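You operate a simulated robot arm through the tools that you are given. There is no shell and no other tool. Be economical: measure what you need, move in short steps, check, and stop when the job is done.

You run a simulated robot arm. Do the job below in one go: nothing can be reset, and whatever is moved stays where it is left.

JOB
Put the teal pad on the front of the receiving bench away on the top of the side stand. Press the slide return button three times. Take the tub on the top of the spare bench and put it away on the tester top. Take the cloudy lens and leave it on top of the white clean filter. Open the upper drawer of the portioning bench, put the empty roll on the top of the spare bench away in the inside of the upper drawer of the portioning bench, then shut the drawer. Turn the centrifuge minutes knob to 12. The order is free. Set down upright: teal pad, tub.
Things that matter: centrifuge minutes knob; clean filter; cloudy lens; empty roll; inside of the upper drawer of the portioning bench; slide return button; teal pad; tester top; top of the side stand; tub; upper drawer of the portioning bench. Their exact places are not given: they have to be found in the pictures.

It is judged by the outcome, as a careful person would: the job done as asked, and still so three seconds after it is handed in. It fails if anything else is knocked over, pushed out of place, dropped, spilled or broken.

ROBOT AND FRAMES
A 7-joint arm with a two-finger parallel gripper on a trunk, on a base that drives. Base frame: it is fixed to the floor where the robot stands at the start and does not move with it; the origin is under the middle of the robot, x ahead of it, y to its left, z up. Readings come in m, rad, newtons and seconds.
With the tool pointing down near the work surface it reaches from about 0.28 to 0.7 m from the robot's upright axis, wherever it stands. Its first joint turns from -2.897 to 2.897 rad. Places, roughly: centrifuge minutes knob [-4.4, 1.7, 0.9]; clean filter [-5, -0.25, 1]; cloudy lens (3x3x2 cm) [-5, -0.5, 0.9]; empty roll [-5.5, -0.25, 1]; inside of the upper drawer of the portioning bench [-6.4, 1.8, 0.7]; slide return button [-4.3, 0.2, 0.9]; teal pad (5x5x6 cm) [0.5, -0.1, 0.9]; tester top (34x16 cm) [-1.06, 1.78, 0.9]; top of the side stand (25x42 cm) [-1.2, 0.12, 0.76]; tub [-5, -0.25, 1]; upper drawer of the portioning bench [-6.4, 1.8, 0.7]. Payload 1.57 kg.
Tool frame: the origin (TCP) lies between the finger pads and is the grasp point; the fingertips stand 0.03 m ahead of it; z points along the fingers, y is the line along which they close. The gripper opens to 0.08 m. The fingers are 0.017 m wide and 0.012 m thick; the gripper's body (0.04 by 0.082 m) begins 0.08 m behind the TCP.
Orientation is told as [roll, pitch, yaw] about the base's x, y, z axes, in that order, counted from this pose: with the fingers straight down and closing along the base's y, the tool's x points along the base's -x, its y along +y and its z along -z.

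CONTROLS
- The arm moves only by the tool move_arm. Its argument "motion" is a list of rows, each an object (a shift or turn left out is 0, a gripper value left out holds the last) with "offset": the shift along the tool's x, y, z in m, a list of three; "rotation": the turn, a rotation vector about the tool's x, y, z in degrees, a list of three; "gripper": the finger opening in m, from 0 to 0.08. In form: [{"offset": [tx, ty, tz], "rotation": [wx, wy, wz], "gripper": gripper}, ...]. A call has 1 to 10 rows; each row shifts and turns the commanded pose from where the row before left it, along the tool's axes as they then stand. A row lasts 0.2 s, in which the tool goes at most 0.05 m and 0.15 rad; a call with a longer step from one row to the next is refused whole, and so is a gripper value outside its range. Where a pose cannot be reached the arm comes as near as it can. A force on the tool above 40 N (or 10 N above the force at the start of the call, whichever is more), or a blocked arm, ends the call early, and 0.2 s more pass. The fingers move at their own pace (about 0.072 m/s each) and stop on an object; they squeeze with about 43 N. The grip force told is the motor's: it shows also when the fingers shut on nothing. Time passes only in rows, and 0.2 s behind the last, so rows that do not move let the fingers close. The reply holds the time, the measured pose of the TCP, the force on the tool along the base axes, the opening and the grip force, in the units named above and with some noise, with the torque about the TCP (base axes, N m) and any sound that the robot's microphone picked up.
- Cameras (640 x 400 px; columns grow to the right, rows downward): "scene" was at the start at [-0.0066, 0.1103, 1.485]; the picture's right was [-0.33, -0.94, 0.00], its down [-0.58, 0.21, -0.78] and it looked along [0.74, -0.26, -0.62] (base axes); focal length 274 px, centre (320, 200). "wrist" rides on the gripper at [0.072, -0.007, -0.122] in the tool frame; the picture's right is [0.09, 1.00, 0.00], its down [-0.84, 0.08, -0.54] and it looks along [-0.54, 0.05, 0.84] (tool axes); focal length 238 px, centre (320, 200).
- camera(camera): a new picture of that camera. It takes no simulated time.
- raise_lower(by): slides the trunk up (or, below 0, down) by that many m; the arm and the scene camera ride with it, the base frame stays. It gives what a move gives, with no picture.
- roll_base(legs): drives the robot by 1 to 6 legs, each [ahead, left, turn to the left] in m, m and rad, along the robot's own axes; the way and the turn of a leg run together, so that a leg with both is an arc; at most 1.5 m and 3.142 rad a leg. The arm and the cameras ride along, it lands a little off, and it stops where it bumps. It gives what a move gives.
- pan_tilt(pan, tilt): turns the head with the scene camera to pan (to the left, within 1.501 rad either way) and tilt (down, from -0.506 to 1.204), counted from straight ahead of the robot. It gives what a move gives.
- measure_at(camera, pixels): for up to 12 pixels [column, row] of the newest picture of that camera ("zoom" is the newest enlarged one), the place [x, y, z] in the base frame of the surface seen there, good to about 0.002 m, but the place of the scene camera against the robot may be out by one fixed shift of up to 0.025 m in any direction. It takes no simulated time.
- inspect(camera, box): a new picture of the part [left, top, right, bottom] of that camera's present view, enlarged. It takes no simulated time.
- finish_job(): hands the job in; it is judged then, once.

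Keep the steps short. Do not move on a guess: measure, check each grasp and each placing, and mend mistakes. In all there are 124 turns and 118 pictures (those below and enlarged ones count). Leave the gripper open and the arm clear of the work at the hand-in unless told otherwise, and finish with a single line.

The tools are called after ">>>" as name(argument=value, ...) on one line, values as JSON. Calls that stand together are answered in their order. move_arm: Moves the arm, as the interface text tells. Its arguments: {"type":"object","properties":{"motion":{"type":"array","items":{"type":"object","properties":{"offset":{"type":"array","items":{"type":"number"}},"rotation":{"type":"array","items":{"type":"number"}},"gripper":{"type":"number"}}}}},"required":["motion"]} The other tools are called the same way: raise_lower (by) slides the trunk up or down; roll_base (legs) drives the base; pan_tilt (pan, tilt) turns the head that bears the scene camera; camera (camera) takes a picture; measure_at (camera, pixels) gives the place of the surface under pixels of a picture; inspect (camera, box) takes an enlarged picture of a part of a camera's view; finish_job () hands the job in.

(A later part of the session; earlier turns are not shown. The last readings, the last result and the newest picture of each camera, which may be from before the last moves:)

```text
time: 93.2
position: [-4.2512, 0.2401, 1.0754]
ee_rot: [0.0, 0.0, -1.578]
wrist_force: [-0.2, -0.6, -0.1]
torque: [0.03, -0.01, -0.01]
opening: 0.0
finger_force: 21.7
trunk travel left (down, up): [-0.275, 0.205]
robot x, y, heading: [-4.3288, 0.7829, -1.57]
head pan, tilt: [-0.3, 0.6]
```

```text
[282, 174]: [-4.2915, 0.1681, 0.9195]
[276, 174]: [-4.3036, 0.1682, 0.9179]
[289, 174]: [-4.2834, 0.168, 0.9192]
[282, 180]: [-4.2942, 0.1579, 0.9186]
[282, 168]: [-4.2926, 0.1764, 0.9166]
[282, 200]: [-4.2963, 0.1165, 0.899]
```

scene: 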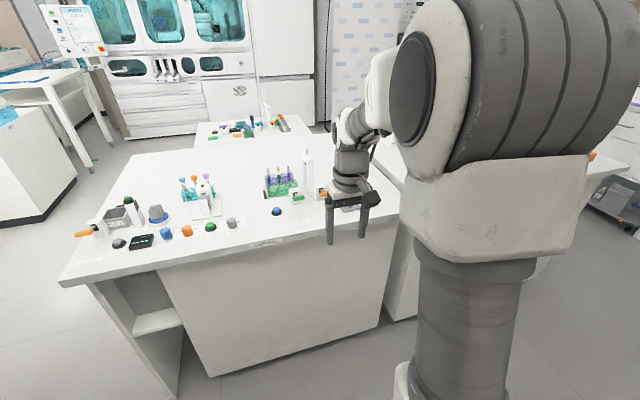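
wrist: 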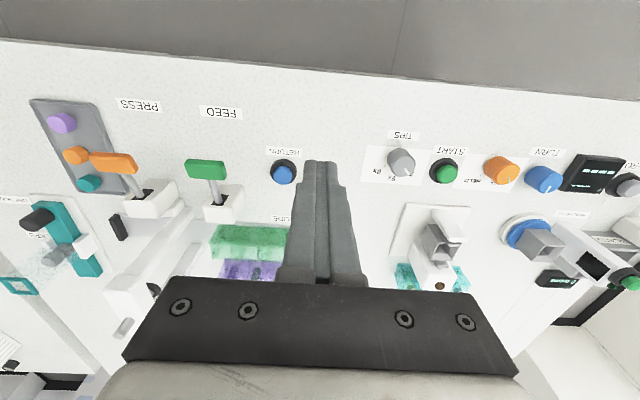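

Button centre (-4.293,0.167), top 0.919. I move above it with the tips about 1.5 cm clear.

>>> move_arm(motion=[{"offset": [-0.035, -0.02, 0]}, {"offset": [-0.038, -0.022, 0]}, {"offset": [0, 0, 0.04]}, {"offset": [0, 0, 0.04]}, {"offset": [0, 0, 0.03]}, {}])

>>> inspect(camera="wrist", box=[240, 100, 400, 200])

```text
time: 94.6
position: [-4.2975, 0.1666, 0.9637]
ee_rot: [-0.001, 0.003, -1.576]
wrist_force: [0.0, -0.1, 0.1]
torque: [0.0, -0.03, 0.01]
opening: 0.0
finger_force: 21.1
trunk travel left (down, up): [-0.275, 0.205]
robot x, y, heading: [-4.3232, 0.7779, -1.567]
head pan, tilt: [-0.3, 0.6]
```

```text
4.00 times, centred on (320, 150) of wrist
```

zoom: 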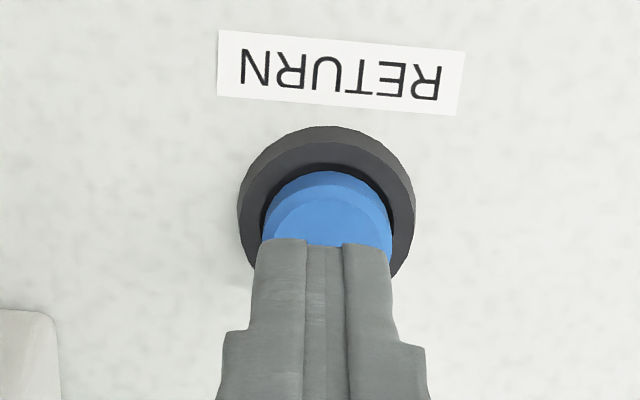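

The tips are centred over the button. I press slowly and listen for a click.

>>> move_arm(motion=[{"offset": [0, 0, 0.01]}, {"offset": [0, 0, 0.004]}, {"offset": [0, 0, 0.003]}, {"offset": [0, 0, 0.002]}, {}])

```text
time: 95.8
position: [-4.2961, 0.1658, 0.9461]
ee_rot: [0.001, 0.002, -1.578]
wrist_force: [-0.9, 0.5, 2.2]
torque: [-0.02, 0.01, -0.02]
opening: 0.0
finger_force: 21.8
trunk travel left (down, up): [-0.275, 0.205]
robot x, y, heading: [-4.3278, 0.7827, -1.571]
head pan, tilt: [-0.3, 0.6]
```

>>> move_arm(motion=[{"offset": [0, 0, 0.002]}, {"offset": [0, 0, 0.002]}, {}])

```text
time: 96.6
position: [-4.2955, 0.1642, 0.9429]
ee_rot: [-0.001, 0.001, -1.577]
wrist_force: [-1.2, 2.8, 7.6]
torque: [0.09, 0.09, 0.01]
opening: 0.0
finger_force: 21.0
trunk travel left (down, up): [-0.275, 0.205]
robot x, y, heading: [-4.3271, 0.7775, -1.57]
head pan, tilt: [-0.3, 0.6]
heard: click
```

Click: one press. I release, then press again.

>>> move_arm(motion=[{"offset": [0, 0, -0.016]}, {}, {"offset": [0, 0, 0.01]}, {"offset": [0, 0, 0.006]}, {"offset": [0, 0, 0.0005]}, {}])

```text
time: 98.0
position: [-4.2953, 0.1671, 0.9426]
ee_rot: [0.0, 0.001, -1.579]
wrist_force: [1.3, -0.8, 3.4]
torque: [-0.02, -0.03, -0.02]
opening: 0.0
finger_force: 21.5
trunk travel left (down, up): [-0.275, 0.205]
robot x, y, heading: [-4.3313, 0.7819, -1.577]
head pan, tilt: [-0.3, 0.6]
heard: click
```

Second click. Third press.

>>> move_arm(motion=[{"offset": [0, 0, -0.016]}, {}, {"offset": [0, 0, 0.01]}, {"offset": [0, 0, 0.006]}, {"offset": [0, 0, 0.0005]}, {}])

```text
time: 99.4
position: [-4.296, 0.1636, 0.9427]
ee_rot: [0.002, -0.002, -1.577]
wrist_force: [0.3, -4.0, 7.6]
torque: [-0.11, 0.0, 0.0]
opening: 0.0002
finger_force: 21.6
trunk travel left (down, up): [-0.275, 0.205]
robot x, y, heading: [-4.3303, 0.7785, -1.57]
head pan, tilt: [-0.3, 0.6]
heard: click
```

Three clicks heard. I raise and pull back the arm, then move to the spare bench at x≈-5.1.

>>> move_arm(motion=[{"offset": [0, 0, -0.04]}, {"offset": [0, 0, -0.05], "gripper": 0.08}, {"offset": [0.03, 0, -0.04]}, {"offset": [0.045, 0, -0.02]}, {"offset": [0.045, 0, 0]}, {"offset": [0.045, 0, 0]}])

>>> roll_base(legs=[[-0.1, -0.75, 0]])

>>> pan_tilt(pan=0.25, tilt=0.6)

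>>> camera(camera="scene")

```text
time: 100.8
position: [-4.2929, 0.3287, 1.096]
ee_rot: [0.0, 0.002, -1.576]
wrist_force: [-0.3, 0.7, -0.3]
torque: [0.01, 0.03, -0.01]
opening: 0.0802
finger_force: 0.0
trunk travel left (down, up): [-0.275, 0.205]
robot x, y, heading: [-4.3281, 0.7792, -1.565]
head pan, tilt: [-0.3, 0.6]
```

```text
time: 106.8
position: [-5.0401, 0.429, 1.0953]
ee_rot: [0.001, 0.002, -1.589]
wrist_force: [0.8, 0.1, -0.6]
torque: [0.01, 0.0, 0.0]
opening: 0.0799
finger_force: 0.0
trunk travel left (down, up): [-0.275, 0.205]
robot x, y, heading: [-5.072, 0.8798, -1.58]
head pan, tilt: [-0.3, 0.6]
```

```text
time: 107.8
position: [-5.0418, 0.4288, 1.0957]
ee_rot: [-0.001, 0.002, -1.592]
wrist_force: [0.8, 0.2, -0.3]
torque: [0.0, 0.01, -0.01]
opening: 0.0801
finger_force: 0.0
trunk travel left (down, up): [-0.275, 0.205]
robot x, y, heading: [-5.0722, 0.8789, -1.585]
head pan, tilt: [0.25, 0.6]
```

```text
82 pictures are left
```

scene: 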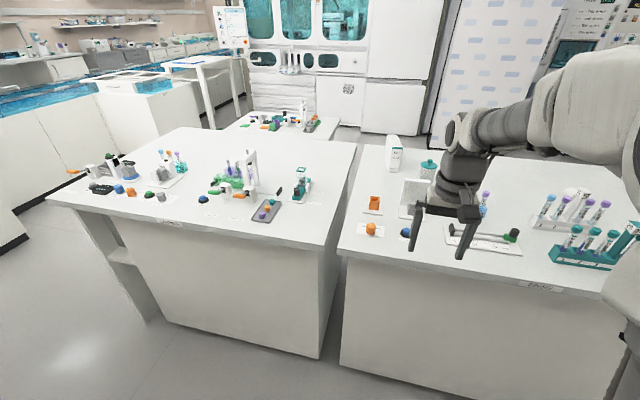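

>>> inspect(camera="scene", box=[340, 130, 640, 300])

>>> pan_tilt(pan=-0.45, tilt=0.5)

>>> camera(camera="scene")

```text
2.13 times, centred on (490, 215) of scene
```

zoom: 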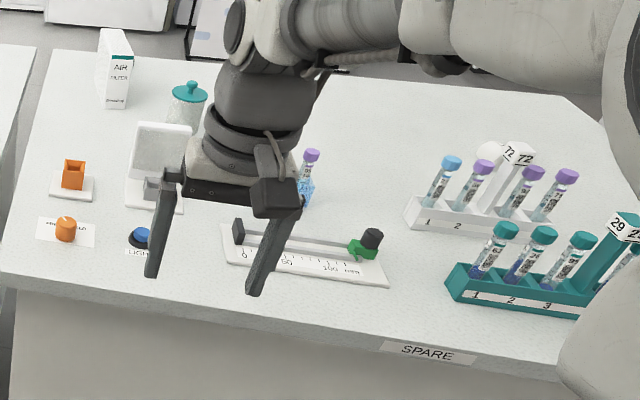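

```text
time: 108.8
position: [-5.0423, 0.4296, 1.0951]
ee_rot: [-0.002, 0.001, -1.589]
wrist_force: [0.5, 0.6, -0.4]
torque: [-0.01, 0.0, 0.01]
opening: 0.0801
finger_force: 0.0
trunk travel left (down, up): [-0.275, 0.205]
robot x, y, heading: [-5.0658, 0.882, -1.58]
head pan, tilt: [-0.45, 0.499]
```

```text
80 pictures are left
```

scene: 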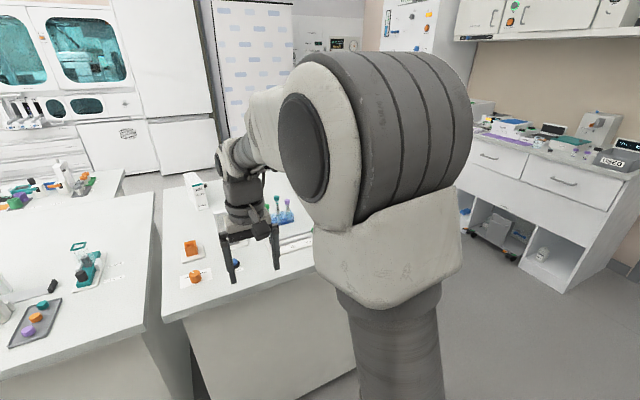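

>>> pan_tilt(pan=0.25, tilt=0.6)

>>> inspect(camera="scene", box=[330, 130, 560, 274])

>>> measure_at(camera="zoom", pixels=[[170, 40], [175, 110], [268, 85], [270, 130], [110, 200], [215, 170], [230, 250], [60, 90], [600, 120], [100, 290], [355, 90], [230, 75]])

```text
time: 109.9
position: [-5.0417, 0.4289, 1.0971]
ee_rot: [0.0, 0.001, -1.59]
wrist_force: [-1.1, -0.9, -0.2]
torque: [-0.01, 0.0, -0.03]
opening: 0.0801
finger_force: 0.0
trunk travel left (down, up): [-0.275, 0.205]
robot x, y, heading: [-5.0729, 0.8817, -1.583]
head pan, tilt: [0.25, 0.6]
```

```text
2.78 times, centred on (445, 202) of scene
```

zoom: 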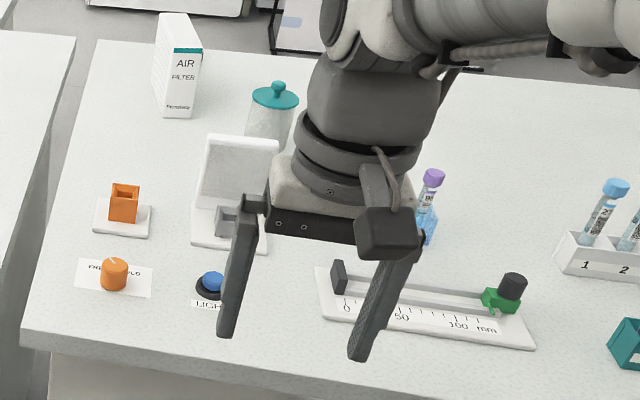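

```text
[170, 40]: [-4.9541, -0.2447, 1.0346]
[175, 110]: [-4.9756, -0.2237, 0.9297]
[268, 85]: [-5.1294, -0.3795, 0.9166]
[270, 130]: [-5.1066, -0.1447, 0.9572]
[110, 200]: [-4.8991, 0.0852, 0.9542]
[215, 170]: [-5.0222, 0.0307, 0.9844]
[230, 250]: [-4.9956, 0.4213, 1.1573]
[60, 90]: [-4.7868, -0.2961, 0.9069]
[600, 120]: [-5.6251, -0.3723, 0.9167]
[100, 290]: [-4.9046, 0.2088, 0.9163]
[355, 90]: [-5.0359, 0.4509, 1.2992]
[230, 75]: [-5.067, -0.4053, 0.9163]
```

The AIR FILTER carton stands at about (-4.96,-0.24) and a teal-lidded jar at about (-5.1,-0.15). No lens is visible from this side, and these lie too far in to reach from here. I go past the end of the bench and look at the far side.

>>> roll_base(legs=[[0, -1.15, 0]])

>>> pan_tilt(pan=0.5, tilt=0.45)

>>> camera(camera="scene")

```text
time: 118.7
position: [-6.1799, 0.4506, 1.0958]
ee_rot: [0.001, 0.002, -1.606]
wrist_force: [-0.3, -0.4, 0.4]
torque: [0.03, -0.02, -0.02]
opening: 0.0799
finger_force: 0.1
trunk travel left (down, up): [-0.275, 0.205]
robot x, y, heading: [-6.2025, 0.9041, -1.597]
head pan, tilt: [0.25, 0.6]
```

```text
time: 119.4
position: [-6.1807, 0.45, 1.0954]
ee_rot: [0.0, 0.003, -1.606]
wrist_force: [-0.8, 0.0, 0.6]
torque: [0.03, -0.03, -0.01]
opening: 0.0803
finger_force: 0.0
trunk travel left (down, up): [-0.275, 0.205]
robot x, y, heading: [-6.2022, 0.9011, -1.597]
head pan, tilt: [0.499, 0.45]
```

```text
78 pictures are left
```

scene: 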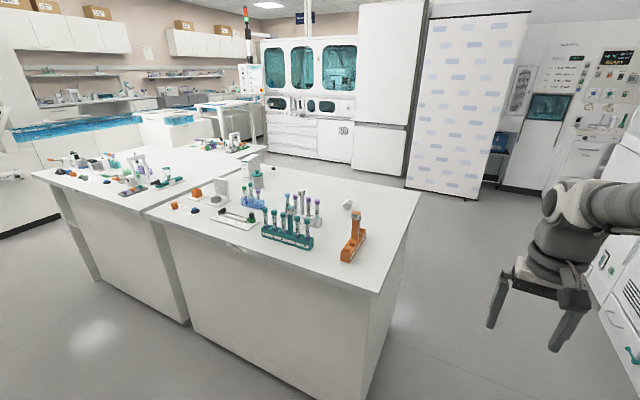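

>>> inspect(camera="scene", box=[160, 140, 420, 300])

>>> measure_at(camera="scene", pixels=[[347, 203], [378, 292], [418, 192], [280, 172], [255, 175], [222, 190], [465, 195], [600, 310], [350, 235], [555, 195], [290, 235]])

```text
2.46 times, centred on (290, 220) of scene
```

zoom: 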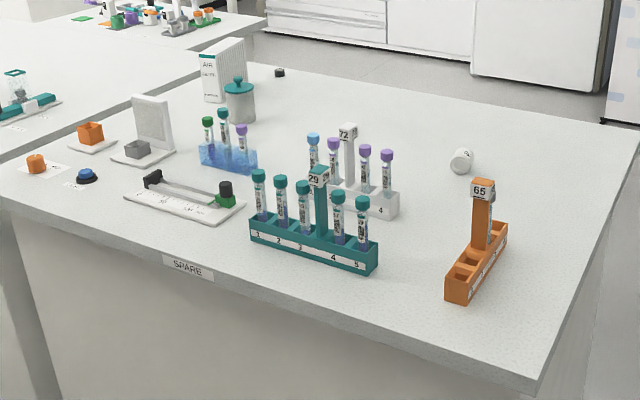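

```text
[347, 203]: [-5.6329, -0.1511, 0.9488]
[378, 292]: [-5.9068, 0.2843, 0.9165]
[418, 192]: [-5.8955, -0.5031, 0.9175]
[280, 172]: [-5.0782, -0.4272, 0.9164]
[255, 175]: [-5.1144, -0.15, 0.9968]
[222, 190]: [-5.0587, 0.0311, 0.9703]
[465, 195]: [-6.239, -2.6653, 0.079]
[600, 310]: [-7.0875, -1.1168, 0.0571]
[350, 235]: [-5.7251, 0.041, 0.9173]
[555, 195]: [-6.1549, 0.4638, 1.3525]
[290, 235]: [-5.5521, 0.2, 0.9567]
```

Found: the white empty roll lies at (-5.63,-0.15), the tub is the teal-lidded jar at (-5.11,-0.15), and the dark round lens is behind the filter box at about (-5.08,-0.43). The drawer must be opened first, so I turn round to the portioning bench.

>>> roll_base(legs=[[0, 0, 1.58], [0, 0, 1.58]])

>>> pan_tilt(pan=0.45, tilt=0.6)

>>> camera(camera="scene")

```text
time: 130.2
position: [-6.238, 1.3547, 1.0953]
ee_rot: [-0.001, 0.003, 1.566]
wrist_force: [-0.1, 0.3, 0.3]
torque: [-0.01, -0.02, 0.02]
opening: 0.08
finger_force: 0.2
trunk travel left (down, up): [-0.275, 0.205]
robot x, y, heading: [-6.2001, 0.903, 1.574]
head pan, tilt: [0.499, 0.45]
```

```text
time: 130.9
position: [-6.2386, 1.3527, 1.0952]
ee_rot: [-0.001, 0.002, 1.564]
wrist_force: [-0.7, 0.3, 0.5]
torque: [0.0, -0.02, -0.03]
opening: 0.0799
finger_force: 0.0
trunk travel left (down, up): [-0.275, 0.205]
robot x, y, heading: [-6.2029, 0.8992, 1.572]
head pan, tilt: [0.45, 0.6]
```

```text
76 pictures are left
```

scene: 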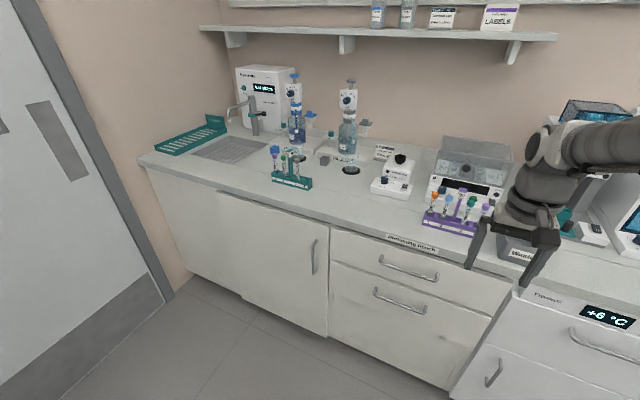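

>>> measure_at(camera="scene", pixels=[[382, 260], [408, 270], [436, 278], [400, 285], [410, 248], [333, 235], [333, 262], [480, 290], [440, 237], [425, 220], [375, 292], [420, 312]])

>>> inspect(camera="scene", box=[310, 190, 530, 328])

```text
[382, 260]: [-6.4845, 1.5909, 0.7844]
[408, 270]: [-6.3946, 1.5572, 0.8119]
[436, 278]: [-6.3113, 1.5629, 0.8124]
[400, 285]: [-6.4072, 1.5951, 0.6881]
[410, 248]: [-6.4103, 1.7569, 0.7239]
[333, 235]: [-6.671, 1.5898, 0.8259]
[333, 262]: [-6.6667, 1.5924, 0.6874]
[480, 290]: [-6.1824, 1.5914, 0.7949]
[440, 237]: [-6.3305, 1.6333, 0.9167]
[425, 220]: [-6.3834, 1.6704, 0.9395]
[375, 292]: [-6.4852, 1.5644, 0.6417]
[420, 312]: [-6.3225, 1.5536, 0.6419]
```

```text
2.90 times, centred on (420, 259) of scene
```

zoom: 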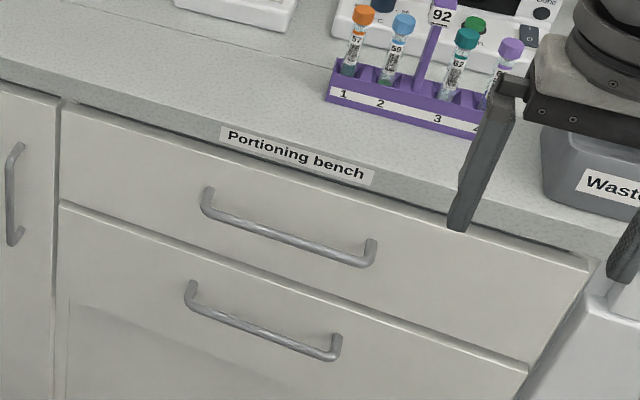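

Upper drawer handle: bar from x −6.48 to −6.31, y≈1.557, z≈0.795 after correction. I centre on it and turn the gripper horizontal so the fingers close up and down.

>>> roll_base(legs=[[-0.03, 0.2, 0]])

>>> move_arm(motion=[{"rotation": [-4.907, -4.907, 4.907]}, {"rotation": [-4.907, -4.907, 4.907]}, {"rotation": [-4.907, -4.907, 4.907]}, {"rotation": [-4.907, -4.907, 4.907]}, {"rotation": [-4.907, -4.907, 4.907]}, {"rotation": [-4.907, -4.907, 4.907]}, {"rotation": [-4.907, -4.907, 4.907]}])

>>> move_arm(motion=[{"rotation": [-4.907, -4.907, 4.907]}, {"rotation": [-4.907, -4.907, 4.907]}, {"rotation": [-4.907, -4.907, 4.907]}, {"rotation": [-4.907, -4.907, 4.907]}, {"rotation": [-4.907, -4.907, 4.907]}, {"rotation": [-4.907, -4.907, 4.907]}, {"rotation": [-4.907, -4.907, 4.907]}, {}])

>>> camera(camera="wrist")

```text
time: 133.0
position: [-6.4351, 1.3221, 1.0963]
ee_rot: [-0.002, 0.002, 1.566]
wrist_force: [-0.5, -0.1, 0.3]
torque: [-0.03, 0.0, 0.03]
opening: 0.0799
finger_force: 0.1
trunk travel left (down, up): [-0.275, 0.205]
robot x, y, heading: [-6.4023, 0.8722, 1.573]
head pan, tilt: [0.45, 0.6]
```

```text
time: 134.6
position: [-6.4353, 1.3235, 1.0951]
ee_rot: [0.777, -0.339, 0.785]
wrist_force: [0.2, 0.3, 0.8]
torque: [0.03, 0.0, 0.02]
opening: 0.0798
finger_force: 0.1
trunk travel left (down, up): [-0.275, 0.205]
robot x, y, heading: [-6.4005, 0.8698, 1.575]
head pan, tilt: [0.45, 0.6]
```

```text
time: 136.4
position: [-6.4331, 1.3684, 1.0975]
ee_rot: [1.342, -0.142, 0.197]
wrist_force: [-0.1, 0.1, -0.1]
torque: [0.0, -0.01, 0.0]
opening: 0.0801
finger_force: 0.1
out of reach, approached as far as the arm can: row 3, 4, 5, 6, 7
trunk travel left (down, up): [-0.275, 0.205]
robot x, y, heading: [-6.3985, 0.8688, 1.573]
head pan, tilt: [0.45, 0.6]
```

```text
74 pictures are left
```

wrist: 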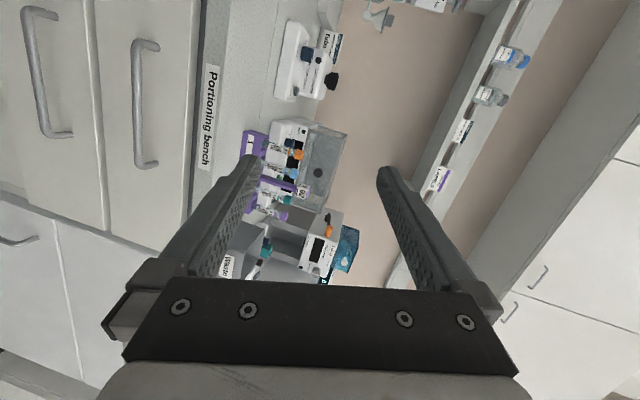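

The arm is too folded here to finish the turn. I lower the trunk and back off 5 cm, then complete the turn further out.

>>> raise_lower(by=-0.22)

>>> roll_base(legs=[[-0.07, 0, 0]])

>>> move_arm(motion=[{"offset": [0, 0, 0.03]}, {"offset": [0, 0, 0.03]}, {"offset": [0, -0.02, 0.03]}, {"offset": [0, -0.02, 0]}])

```text
time: 138.7
position: [-6.4311, 1.3687, 0.8779]
ee_rot: [1.339, -0.143, 0.197]
wrist_force: [0.2, -0.1, 0.6]
torque: [0.03, 0.0, -0.04]
opening: 0.0802
finger_force: 0.1
trunk travel left (down, up): [-0.055, 0.425]
robot x, y, heading: [-6.4034, 0.874, 1.571]
head pan, tilt: [0.45, 0.6]
```

```text
time: 139.8
position: [-6.4312, 1.3006, 0.8777]
ee_rot: [1.338, -0.143, 0.194]
wrist_force: [-1.3, 0.4, 0.5]
torque: [-0.02, -0.01, 0.01]
opening: 0.0801
finger_force: 0.0
trunk travel left (down, up): [-0.055, 0.425]
robot x, y, heading: [-6.4038, 0.8017, 1.573]
head pan, tilt: [0.45, 0.6]
```

```text
time: 140.8
position: [-6.438, 1.3822, 0.8211]
ee_rot: [1.343, -0.144, 0.197]
wrist_force: [0.5, 0.4, 0.9]
torque: [-0.01, -0.02, 0.03]
opening: 0.0802
finger_force: 0.0
trunk travel left (down, up): [-0.055, 0.425]
robot x, y, heading: [-6.3965, 0.8048, 1.573]
head pan, tilt: [0.45, 0.6]
```

Now I finish the remaining 18° turn to exactly horizontal.

>>> move_arm(motion=[{"rotation": [-4.0, -3.37, 3.1]}, {"rotation": [-4.0, -3.37, 3.1]}, {"rotation": [-4.1, -3.4, 3.15]}, {}])

>>> camera(camera="wrist")

```text
time: 141.8
position: [-6.4391, 1.3814, 0.8183]
ee_rot: [1.34, -0.143, 0.196]
wrist_force: [-0.3, 0.4, 1.2]
torque: [-0.04, 0.04, 0.05]
opening: 0.0801
finger_force: 0.1
out of reach, approached as far as the arm can: row 1, 2, 3
trunk travel left (down, up): [-0.055, 0.425]
robot x, y, heading: [-6.4023, 0.8048, 1.574]
head pan, tilt: [0.45, 0.6]
```

```text
73 pictures are left
```

wrist: 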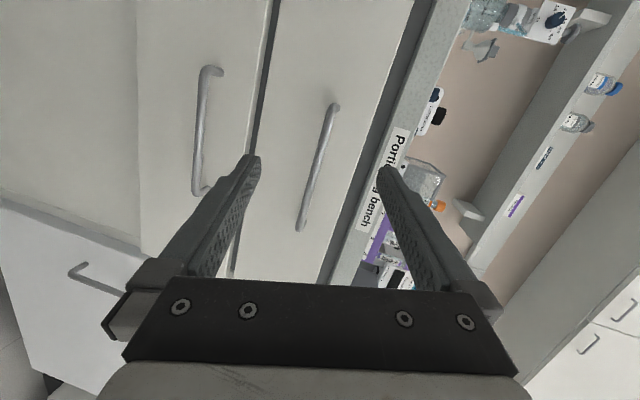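

A joint limit stops the last 18°, but this near-horizontal pose is good enough to grip the bar. I measure the upper handle (column ~320) with the wrist camera.

>>> measure_at(camera="wrist", pixels=[[334, 112], [327, 135], [319, 165], [310, 195], [302, 222], [350, 180], [262, 150]])

```text
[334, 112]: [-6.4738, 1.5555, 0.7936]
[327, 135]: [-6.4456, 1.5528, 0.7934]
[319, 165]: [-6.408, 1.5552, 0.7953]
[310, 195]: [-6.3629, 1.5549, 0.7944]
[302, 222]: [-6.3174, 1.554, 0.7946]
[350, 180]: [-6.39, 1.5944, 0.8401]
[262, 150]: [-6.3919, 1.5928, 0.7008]
```

Bar centre is about y 1.557, z 0.794. I partly close the fingers to 0.05 and approach, stopping short for a check.

>>> move_arm(motion=[{"offset": [-0.034, 0.0015, 0.02], "gripper": 0.05}, {"offset": [-0.033, 0.0015, 0.03]}, {"offset": [0, 0, 0.04]}, {"offset": [0, 0, 0.03]}, {}])

>>> camera(camera="wrist")

```text
time: 143.1
position: [-6.3911, 1.5093, 0.8034]
ee_rot: [1.34, -0.143, 0.198]
wrist_force: [0.3, -0.5, -0.1]
torque: [-0.01, 0.0, 0.02]
opening: 0.05
finger_force: 0.1
trunk travel left (down, up): [-0.055, 0.425]
robot x, y, heading: [-6.4028, 0.8025, 1.571]
head pan, tilt: [0.45, 0.6]
```

```text
72 pictures are left
```

wrist: 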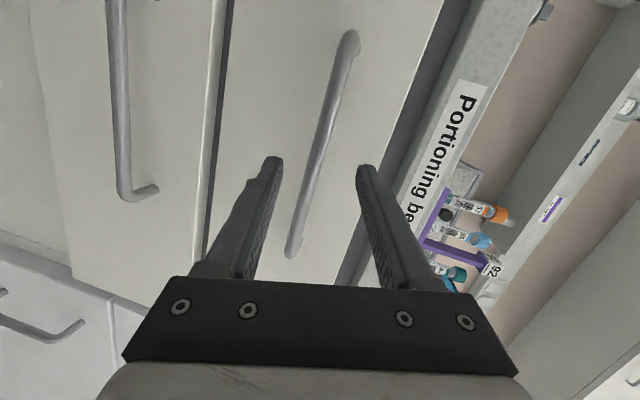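

The bar is between the fingers. I advance 4 cm and close.

>>> move_arm(motion=[{"offset": [0, 0, 0.02]}, {"offset": [0, 0, 0.02]}, {}])

>>> move_arm(motion=[{"gripper": 0.0}, {}, {}, {}])

```text
time: 143.8
position: [-6.3978, 1.5486, 0.7935]
ee_rot: [1.338, -0.143, 0.197]
wrist_force: [0.6, 0.0, 0.0]
torque: [0.04, 0.02, -0.02]
opening: 0.0501
finger_force: 0.1
trunk travel left (down, up): [-0.055, 0.425]
robot x, y, heading: [-6.4056, 0.8054, 1.57]
head pan, tilt: [0.45, 0.6]
```

```text
time: 144.8
position: [-6.3982, 1.5483, 0.792]
ee_rot: [1.334, -0.143, 0.195]
wrist_force: [0.5, -4.6, -8.6]
torque: [-0.12, 0.56, -0.23]
opening: 0.0149
finger_force: 30.9
trunk travel left (down, up): [-0.055, 0.425]
robot x, y, heading: [-6.3986, 0.8041, 1.583]
head pan, tilt: [0.45, 0.6]
```

Opening 0.015: the bar is gripped. I pull by driving back 0.25 m.

>>> roll_base(legs=[[-0.25, 0, 0]])

>>> camera(camera="wrist")

>>> camera(camera="scene")

```text
time: 147.0
position: [-6.3988, 1.3055, 0.7935]
ee_rot: [1.331, -0.143, 0.198]
wrist_force: [23.5, -0.1, -13.9]
torque: [-0.11, 0.51, -0.4]
opening: 0.0151
finger_force: 31.6
trunk travel left (down, up): [-0.055, 0.425]
robot x, y, heading: [-6.399, 0.5645, 1.583]
head pan, tilt: [0.45, 0.6]
```

```text
71 pictures are left
```

wrist: 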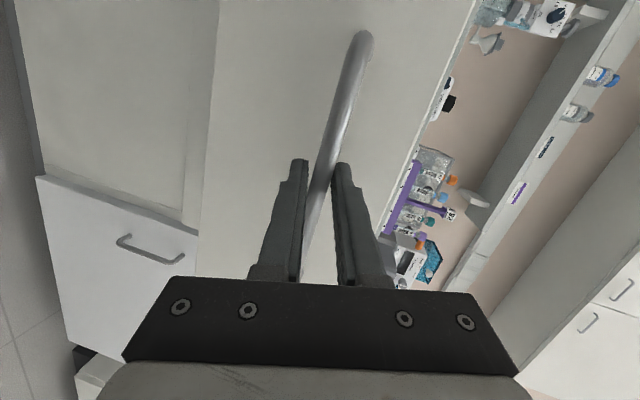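

```text
70 pictures are left
```

scene: 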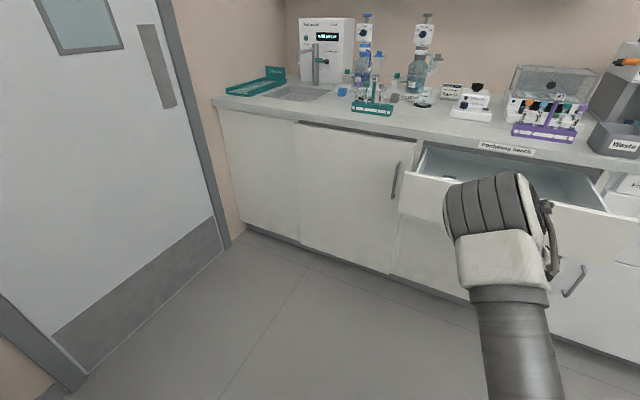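

The drawer is open about 24 cm. I release the bar and back off.

>>> move_arm(motion=[{"gripper": 0.06}, {}, {"offset": [0, 0, -0.03]}, {"offset": [0, 0, -0.04]}, {"offset": [0, 0, -0.03]}])

>>> roll_base(legs=[[-0.2, 0, 0]])

>>> raise_lower(by=0.27)

>>> move_arm(motion=[{"rotation": [4.907, 4.907, -4.907]}, {"rotation": [4.907, 4.907, -4.907]}, {"rotation": [4.907, 4.907, -4.907]}, {"rotation": [4.907, 4.907, -4.907]}, {"rotation": [4.907, 4.907, -4.907]}, {"rotation": [4.907, 4.907, -4.907]}, {"rotation": [4.907, 4.907, -4.907]}, {"rotation": [4.907, 4.907, -4.907]}, {"rotation": [4.907, 4.907, -4.907]}, {"rotation": [4.907, 4.907, -4.907]}])

>>> camera(camera="scene")

```text
time: 148.2
position: [-6.3837, 1.2069, 0.8166]
ee_rot: [1.335, -0.146, 0.199]
wrist_force: [1.0, 0.9, 0.8]
torque: [0.04, -0.02, 0.04]
opening: 0.0604
finger_force: 0.1
trunk travel left (down, up): [-0.055, 0.425]
robot x, y, heading: [-6.3988, 0.5615, 1.586]
head pan, tilt: [0.45, 0.6]
```

```text
time: 150.2
position: [-6.3797, 1.0071, 0.8163]
ee_rot: [1.337, -0.145, 0.192]
wrist_force: [0.3, 0.4, 0.1]
torque: [0.0, -0.01, 0.01]
opening: 0.0599
finger_force: 0.1
trunk travel left (down, up): [-0.055, 0.425]
robot x, y, heading: [-6.3993, 0.3568, 1.573]
head pan, tilt: [0.45, 0.6]
```

```text
time: 152.9
position: [-6.38, 1.0047, 1.0869]
ee_rot: [1.335, -0.144, 0.192]
wrist_force: [1.0, 0.3, 0.1]
torque: [-0.02, 0.01, -0.01]
opening: 0.06
finger_force: 0.1
trunk travel left (down, up): [-0.325, 0.155]
robot x, y, heading: [-6.4002, 0.3603, 1.577]
head pan, tilt: [0.45, 0.6]
```

```text
time: 155.1
position: [-6.3783, 1.0051, 1.0873]
ee_rot: [0.189, -0.112, 1.375]
wrist_force: [0.8, 0.3, 0.0]
torque: [0.01, -0.01, -0.01]
opening: 0.06
finger_force: 0.1
trunk travel left (down, up): [-0.325, 0.155]
robot x, y, heading: [-6.3966, 0.3589, 1.575]
head pan, tilt: [0.45, 0.6]
```

```text
69 pictures are left
```

scene: 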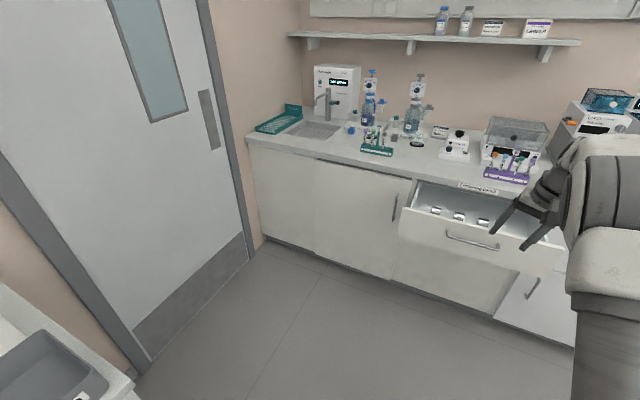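

The drawer is open and empty rolls are already inside. I finish turning the gripper down and retract, then turn to face +x beside the end of the spare bench.

>>> move_arm(motion=[{"rotation": [4.907, 4.907, -4.907], "gripper": 0.08}, {"rotation": [4.907, 4.907, -4.907]}, {"offset": [0.04, 0, 0]}, {"offset": [0.04, 0, 0]}, {"offset": [0.04, 0, 0]}, {"offset": [0.04, 0, 0]}, {"offset": [0.03, 0, 0]}])

>>> roll_base(legs=[[0, 0.05, -1.57], [0, -0.5, 0]])

>>> pan_tilt(pan=0.2, tilt=0.7)

>>> camera(camera="scene")

>>> camera(camera="wrist")

```text
time: 156.7
position: [-6.3821, 0.8134, 1.0927]
ee_rot: [0.012, 0.041, 1.56]
wrist_force: [-0.7, 0.0, -0.6]
torque: [0.03, 0.0, -0.02]
opening: 0.0803
finger_force: 0.0
trunk travel left (down, up): [-0.325, 0.155]
robot x, y, heading: [-6.4005, 0.358, 1.575]
head pan, tilt: [0.45, 0.6]
```

```text
time: 166.2
position: [-5.9853, -0.139, 1.0929]
ee_rot: [0.01, 0.04, -0.031]
wrist_force: [0.4, -0.5, -0.8]
torque: [0.02, 0.02, 0.0]
opening: 0.08
finger_force: 0.1
trunk travel left (down, up): [-0.325, 0.155]
robot x, y, heading: [-6.4394, -0.1143, -0.022]
head pan, tilt: [0.45, 0.6]
```

```text
time: 167.0
position: [-5.9851, -0.1369, 1.0936]
ee_rot: [0.01, 0.039, -0.031]
wrist_force: [0.4, -0.3, 0.7]
torque: [0.02, -0.01, 0.0]
opening: 0.0799
finger_force: 0.0
trunk travel left (down, up): [-0.325, 0.155]
robot x, y, heading: [-6.4414, -0.1155, -0.015]
head pan, tilt: [0.201, 0.7]
```

```text
68 pictures are left
```

scene: 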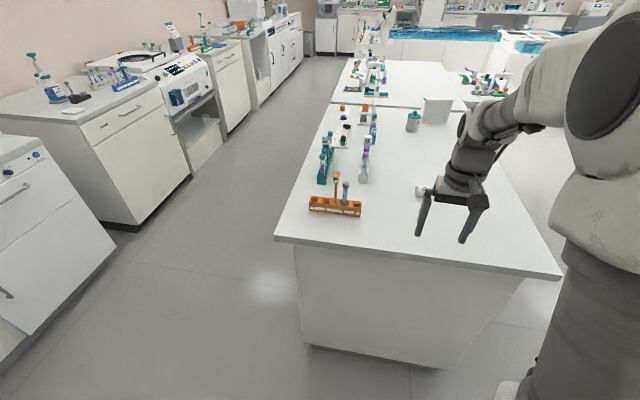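

```text
67 pictures are left
```

wrist: 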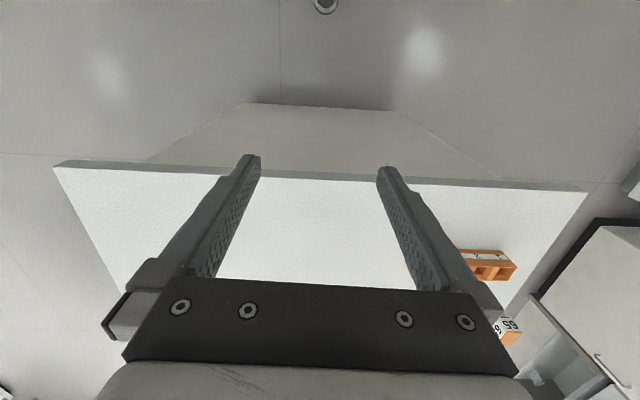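

I drive closer (0.14 m), level the gripper and extend over the bench.

>>> roll_base(legs=[[0.15, 0, 0.015]])

>>> move_arm(motion=[{"rotation": [0.6, -2.3, 0]}, {"offset": [-0.04, -0.02, 0]}, {"offset": [-0.04, 0, 0]}, {"offset": [-0.03, 0, 0]}, {}])

>>> camera(camera="wrist")

```text
time: 168.6
position: [-5.8342, -0.1327, 1.0944]
ee_rot: [0.01, 0.04, -0.015]
wrist_force: [0.0, 0.9, 0.2]
torque: [0.01, 0.01, 0.0]
opening: 0.0801
finger_force: 0.0
trunk travel left (down, up): [-0.325, 0.155]
robot x, y, heading: [-6.2888, -0.1162, -0.007]
head pan, tilt: [0.201, 0.7]
```

```text
time: 169.8
position: [-5.7241, -0.1556, 1.0944]
ee_rot: [-0.001, 0.0, -0.015]
wrist_force: [-0.7, -0.3, -0.3]
torque: [-0.02, 0.01, 0.0]
opening: 0.08
finger_force: 0.0
trunk travel left (down, up): [-0.325, 0.155]
robot x, y, heading: [-6.2899, -0.116, 0.006]
head pan, tilt: [0.201, 0.7]
```

```text
66 pictures are left
```

wrist: 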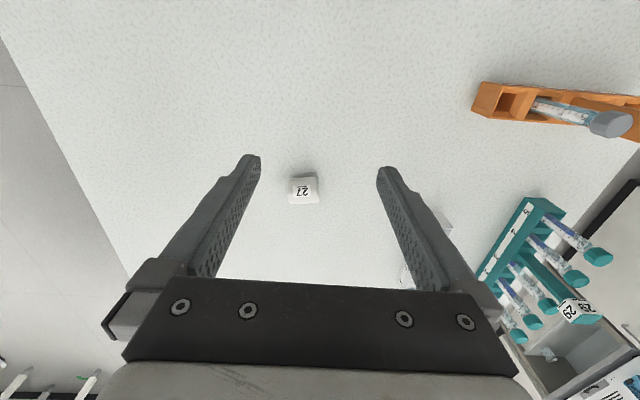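

>>> inspect(camera="wrist", box=[264, 160, 344, 210])

>>> measure_at(camera="zoom", pixels=[[300, 240], [220, 240], [410, 240], [310, 150], [310, 340], [240, 170], [390, 160], [420, 320], [130, 240], [310, 400]])

```text
8.00 times, centred on (304, 185) of wrist
```

zoom: 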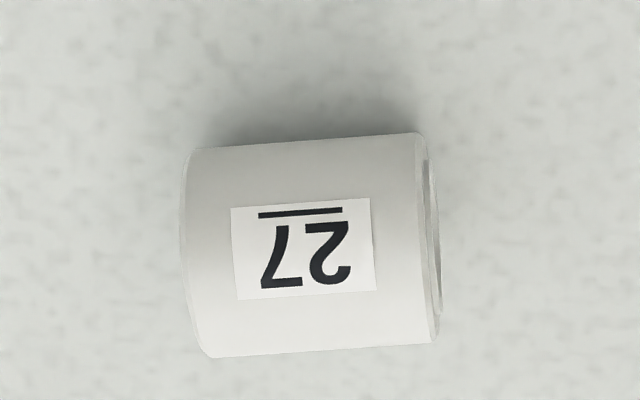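

```text
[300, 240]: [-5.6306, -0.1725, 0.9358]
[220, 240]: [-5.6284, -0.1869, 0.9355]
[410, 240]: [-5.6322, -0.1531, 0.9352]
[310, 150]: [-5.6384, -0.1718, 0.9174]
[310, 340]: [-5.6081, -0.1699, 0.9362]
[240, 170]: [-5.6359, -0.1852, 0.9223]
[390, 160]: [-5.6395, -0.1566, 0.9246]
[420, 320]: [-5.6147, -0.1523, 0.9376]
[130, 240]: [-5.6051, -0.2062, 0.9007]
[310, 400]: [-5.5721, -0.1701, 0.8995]
```

The roll lies on its side, axis nearly along y, centre (-5.62,-0.171), about 4 cm in size. I will grip it by its ends: move over it, go down and check.

>>> move_arm(motion=[{"offset": [-0.035, -0.007, 0]}, {"offset": [-0.035, -0.007, 0]}, {"offset": [-0.033, 0, 0.03], "rotation": [0, 0, -4]}, {"offset": [0, 0, 0.04]}, {"offset": [0, 0, 0.04]}, {"offset": [0, 0, 0.03]}, {"offset": [0, 0, 0.02]}, {}])

>>> camera(camera="wrist")

```text
time: 171.6
position: [-5.6222, -0.172, 0.9316]
ee_rot: [-0.001, 0.0, 0.054]
wrist_force: [-0.5, -0.2, 0.3]
torque: [-0.02, -0.01, 0.01]
opening: 0.0802
finger_force: 0.1
trunk travel left (down, up): [-0.325, 0.155]
robot x, y, heading: [-6.2885, -0.1165, 0.006]
head pan, tilt: [0.201, 0.7]
```

```text
64 pictures are left
```

wrist: 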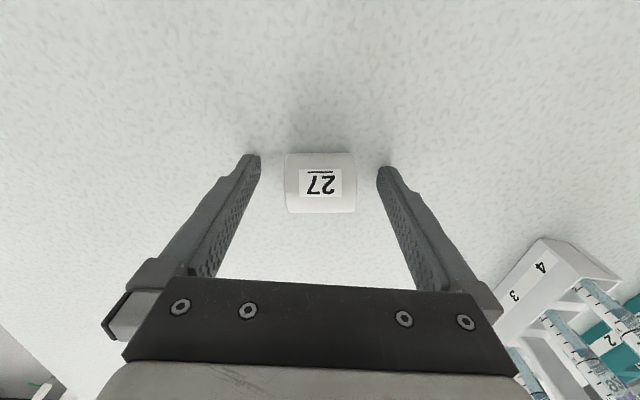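

The roll sits between the fingers. I close and lift.

>>> move_arm(motion=[{"gripper": 0.0}, {}, {}, {}])

>>> move_arm(motion=[{"offset": [0, 0, -0.015]}, {"offset": [0, 0, -0.03]}, {"offset": [0, 0, -0.04]}, {"offset": [0, 0, -0.04]}, {"offset": [0.03, 0, -0.03]}, {"offset": [0.04, 0, 0]}, {"offset": [0.04, 0, 0]}, {"offset": [0.04, 0, 0]}, {"offset": [0.04, 0, 0]}])

>>> camera(camera="wrist")

```text
time: 172.6
position: [-5.6214, -0.1714, 0.933]
ee_rot: [-0.001, -0.001, 0.054]
wrist_force: [0.5, 0.0, 0.4]
torque: [0.03, -0.02, 0.01]
opening: 0.0425
finger_force: 43.9
trunk travel left (down, up): [-0.325, 0.155]
robot x, y, heading: [-6.2892, -0.1168, -0.001]
head pan, tilt: [0.201, 0.7]
```

```text
time: 174.6
position: [-5.8118, -0.181, 1.0865]
ee_rot: [-0.001, 0.0, 0.054]
wrist_force: [-0.2, 0.5, -0.2]
torque: [0.02, 0.0, 0.01]
opening: 0.0428
finger_force: 42.6
trunk travel left (down, up): [-0.325, 0.155]
robot x, y, heading: [-6.2878, -0.119, -0.005]
head pan, tilt: [0.201, 0.7]
```

```text
63 pictures are left
```

wrist: 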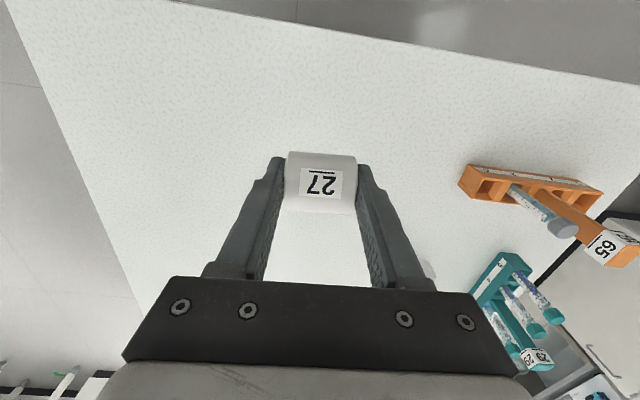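

The roll is held. I go back to the drawer: back off, move sideways, turn left to face +y.

>>> roll_base(legs=[[-0.13, 0, 0], [0, 0.6, 0], [0, 0, 1.57]])

>>> pan_tilt(pan=0.35, tilt=0.75)

>>> camera(camera="scene")

```text
time: 185.8
position: [-6.3594, 0.9611, 1.0881]
ee_rot: [-0.001, 0.0, 1.624]
wrist_force: [-0.1, -0.2, -0.4]
torque: [-0.01, -0.01, -0.01]
opening: 0.0428
finger_force: 43.0
trunk travel left (down, up): [-0.325, 0.155]
robot x, y, heading: [-6.4224, 0.4843, 1.566]
head pan, tilt: [0.201, 0.7]
```

```text
time: 186.5
position: [-6.3596, 0.96, 1.0872]
ee_rot: [0.0, 0.0, 1.624]
wrist_force: [0.5, -0.2, -0.3]
torque: [-0.01, 0.0, 0.01]
opening: 0.0427
finger_force: 42.8
trunk travel left (down, up): [-0.325, 0.155]
robot x, y, heading: [-6.4242, 0.4791, 1.57]
head pan, tilt: [0.351, 0.75]
```

```text
62 pictures are left
```

scene: 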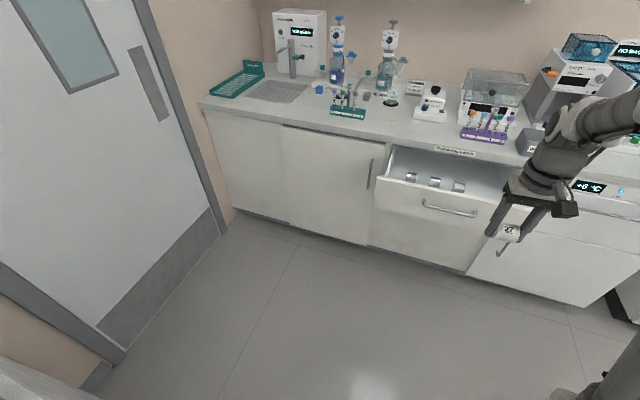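

>>> roll_base(legs=[[0.32, 0, 0]])

>>> camera(camera="wrist")

>>> camera(camera="scene")

```text
time: 189.2
position: [-6.3649, 1.2711, 1.0872]
ee_rot: [0.0, 0.0, 1.633]
wrist_force: [-0.4, 1.0, 0.2]
torque: [-0.01, -0.02, 0.01]
opening: 0.0429
finger_force: 42.9
trunk travel left (down, up): [-0.325, 0.155]
robot x, y, heading: [-6.4278, 0.7907, 1.576]
head pan, tilt: [0.351, 0.75]
```

```text
61 pictures are left
```

wrist: 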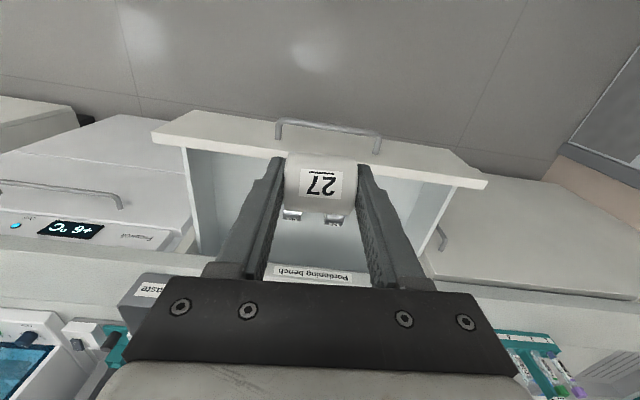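

```text
60 pictures are left
```

scene: 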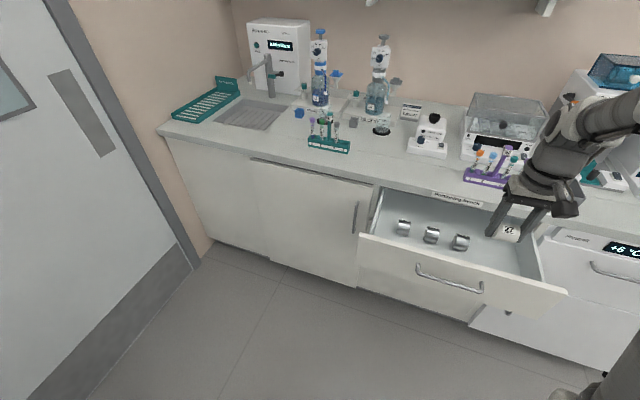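

>>> measure_at(camera="scene", pixels=[[480, 258], [510, 262], [440, 252], [461, 236], [432, 230], [403, 222], [490, 230], [530, 265], [545, 283], [375, 225], [470, 270], [420, 240]])

>>> measure_at(camera="wrist", pixels=[[225, 200], [200, 150], [410, 200], [440, 185], [390, 185], [310, 250], [230, 165], [294, 214], [335, 220]])

```text
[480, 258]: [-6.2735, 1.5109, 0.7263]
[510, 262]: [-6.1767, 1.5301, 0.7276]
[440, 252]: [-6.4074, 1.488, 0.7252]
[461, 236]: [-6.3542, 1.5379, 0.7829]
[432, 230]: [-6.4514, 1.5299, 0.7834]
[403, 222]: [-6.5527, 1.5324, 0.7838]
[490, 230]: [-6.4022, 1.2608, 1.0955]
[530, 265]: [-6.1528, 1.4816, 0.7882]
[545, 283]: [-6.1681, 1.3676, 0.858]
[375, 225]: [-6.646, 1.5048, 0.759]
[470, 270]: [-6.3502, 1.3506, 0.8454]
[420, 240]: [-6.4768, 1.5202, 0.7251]
```

```text
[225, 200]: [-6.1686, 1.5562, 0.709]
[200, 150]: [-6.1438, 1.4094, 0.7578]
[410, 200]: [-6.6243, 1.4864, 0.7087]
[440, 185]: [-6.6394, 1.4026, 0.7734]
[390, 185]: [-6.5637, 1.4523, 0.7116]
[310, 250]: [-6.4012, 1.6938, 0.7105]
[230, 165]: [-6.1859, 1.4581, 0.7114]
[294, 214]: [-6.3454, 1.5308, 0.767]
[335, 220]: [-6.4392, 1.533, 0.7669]
```

Drawer floor is z 0.709, and the other rolls stand at x −6.55…−6.35, y 1.53. A free spot is at (-6.24,1.46). I shift the base a bit and move over it.

>>> roll_base(legs=[[0.07, -0.12, -0.05]])

```text
time: 190.7
position: [-6.2257, 1.3391, 1.0877]
ee_rot: [-0.001, 0.0, 1.587]
wrist_force: [0.7, -0.2, 0.5]
torque: [-0.01, 0.0, -0.01]
opening: 0.0426
finger_force: 43.2
trunk travel left (down, up): [-0.325, 0.155]
robot x, y, heading: [-6.3106, 0.8647, 1.54]
head pan, tilt: [0.351, 0.75]
```

>>> move_arm(motion=[{"offset": [-0.04, 0.009, 0]}, {"offset": [-0.04, 0, 0]}, {"offset": [-0.044, 0, 0]}, {}])

>>> raise_lower(by=-0.2)

>>> camera(camera="wrist")

>>> camera(camera="scene")

```text
time: 191.7
position: [-6.2384, 1.4653, 1.0861]
ee_rot: [0.0, 0.004, 1.587]
wrist_force: [0.8, 0.2, -1.1]
torque: [-0.01, 0.01, -0.01]
opening: 0.0428
finger_force: 43.4
trunk travel left (down, up): [-0.325, 0.155]
robot x, y, heading: [-6.3082, 0.8617, 1.527]
head pan, tilt: [0.351, 0.75]
```

```text
time: 193.9
position: [-6.2384, 1.4648, 0.8861]
ee_rot: [0.001, 0.0, 1.587]
wrist_force: [-0.7, -0.2, 0.1]
torque: [0.0, -0.07, 0.01]
opening: 0.0426
finger_force: 43.2
trunk travel left (down, up): [-0.125, 0.355]
robot x, y, heading: [-6.3079, 0.8619, 1.53]
head pan, tilt: [0.351, 0.75]
```

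```text
59 pictures are left
```

wrist: 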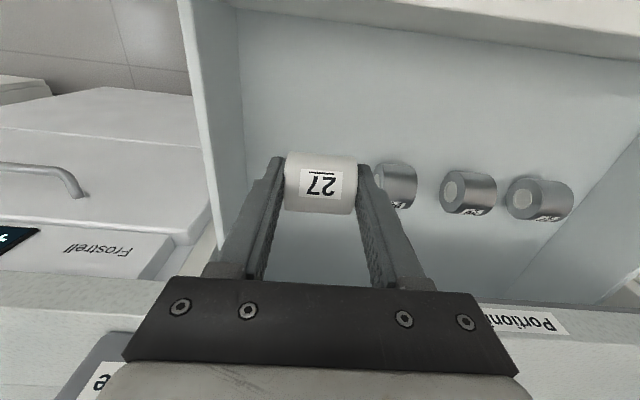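

```text
58 pictures are left
```

scene: 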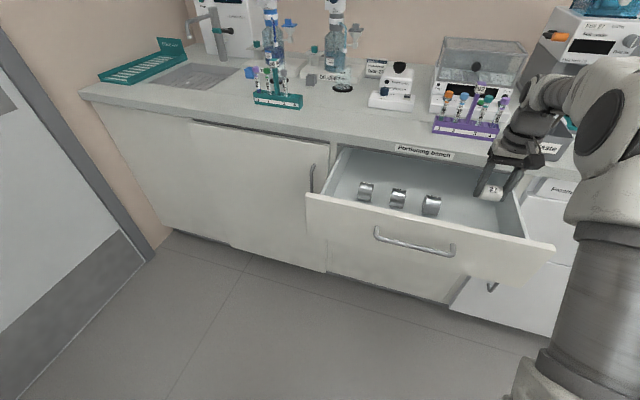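

I check where the counter edge lies relative to the hand before going down.

>>> measure_at(camera="wrist", pixels=[[540, 312], [545, 325], [60, 290], [50, 320], [600, 25], [600, 50], [240, 100], [420, 150]])

```text
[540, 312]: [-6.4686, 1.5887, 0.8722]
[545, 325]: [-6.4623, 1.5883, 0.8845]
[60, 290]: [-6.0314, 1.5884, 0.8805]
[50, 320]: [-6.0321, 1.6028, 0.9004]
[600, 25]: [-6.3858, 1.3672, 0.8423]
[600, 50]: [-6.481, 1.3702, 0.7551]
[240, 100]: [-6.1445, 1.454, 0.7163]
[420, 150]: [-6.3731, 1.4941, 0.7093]
```

Counter edge y 1.588, front panel inside y 1.37. I shift 8 mm to the middle and descend.

>>> move_arm(motion=[{"offset": [-0.008, 0, 0.02]}, {"offset": [0, 0, 0.03]}, {"offset": [0, 0, 0.03]}, {"offset": [0, 0, 0.03]}, {"offset": [0, 0, 0.02]}, {}])

>>> camera(camera="wrist")

```text
time: 195.3
position: [-6.2368, 1.4749, 0.7572]
ee_rot: [0.002, 0.001, 1.587]
wrist_force: [-1.0, 0.6, -0.8]
torque: [0.0, -0.04, -0.04]
opening: 0.0428
finger_force: 43.5
trunk travel left (down, up): [-0.125, 0.355]
robot x, y, heading: [-6.3102, 0.8635, 1.524]
head pan, tilt: [0.351, 0.75]
```

```text
57 pictures are left
```

wrist: 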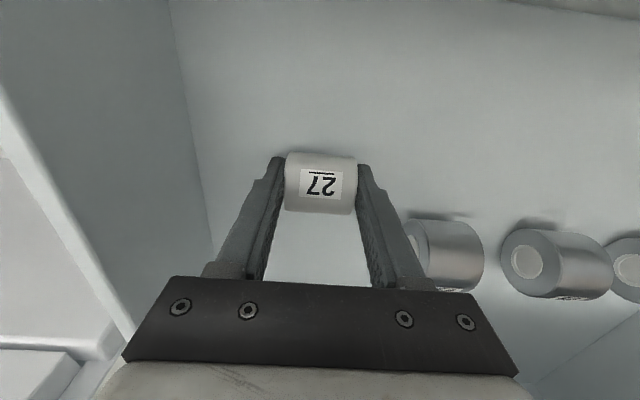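

>>> move_arm(motion=[{"offset": [0, 0, 0.008]}, {"offset": [0, 0, 0.003]}, {"offset": [0, 0, 0.002]}, {}])

```text
time: 196.3
position: [-6.2382, 1.4734, 0.7445]
ee_rot: [-0.001, -0.001, 1.587]
wrist_force: [0.0, -0.5, -0.2]
torque: [0.01, 0.0, -0.02]
opening: 0.0426
finger_force: 43.2
trunk travel left (down, up): [-0.125, 0.355]
robot x, y, heading: [-6.307, 0.8661, 1.533]
head pan, tilt: [0.351, 0.75]
```

>>> move_arm(motion=[{"offset": [0, 0, 0.0015]}, {"offset": [0, 0, 0.0015]}, {}])

```text
time: 197.1
position: [-6.2376, 1.4748, 0.7421]
ee_rot: [-0.002, -0.001, 1.586]
wrist_force: [0.8, 0.9, 7.3]
torque: [0.03, 0.04, 0.01]
opening: 0.0424
finger_force: 43.2
trunk travel left (down, up): [-0.125, 0.355]
robot x, y, heading: [-6.3069, 0.8634, 1.534]
head pan, tilt: [0.351, 0.75]
```

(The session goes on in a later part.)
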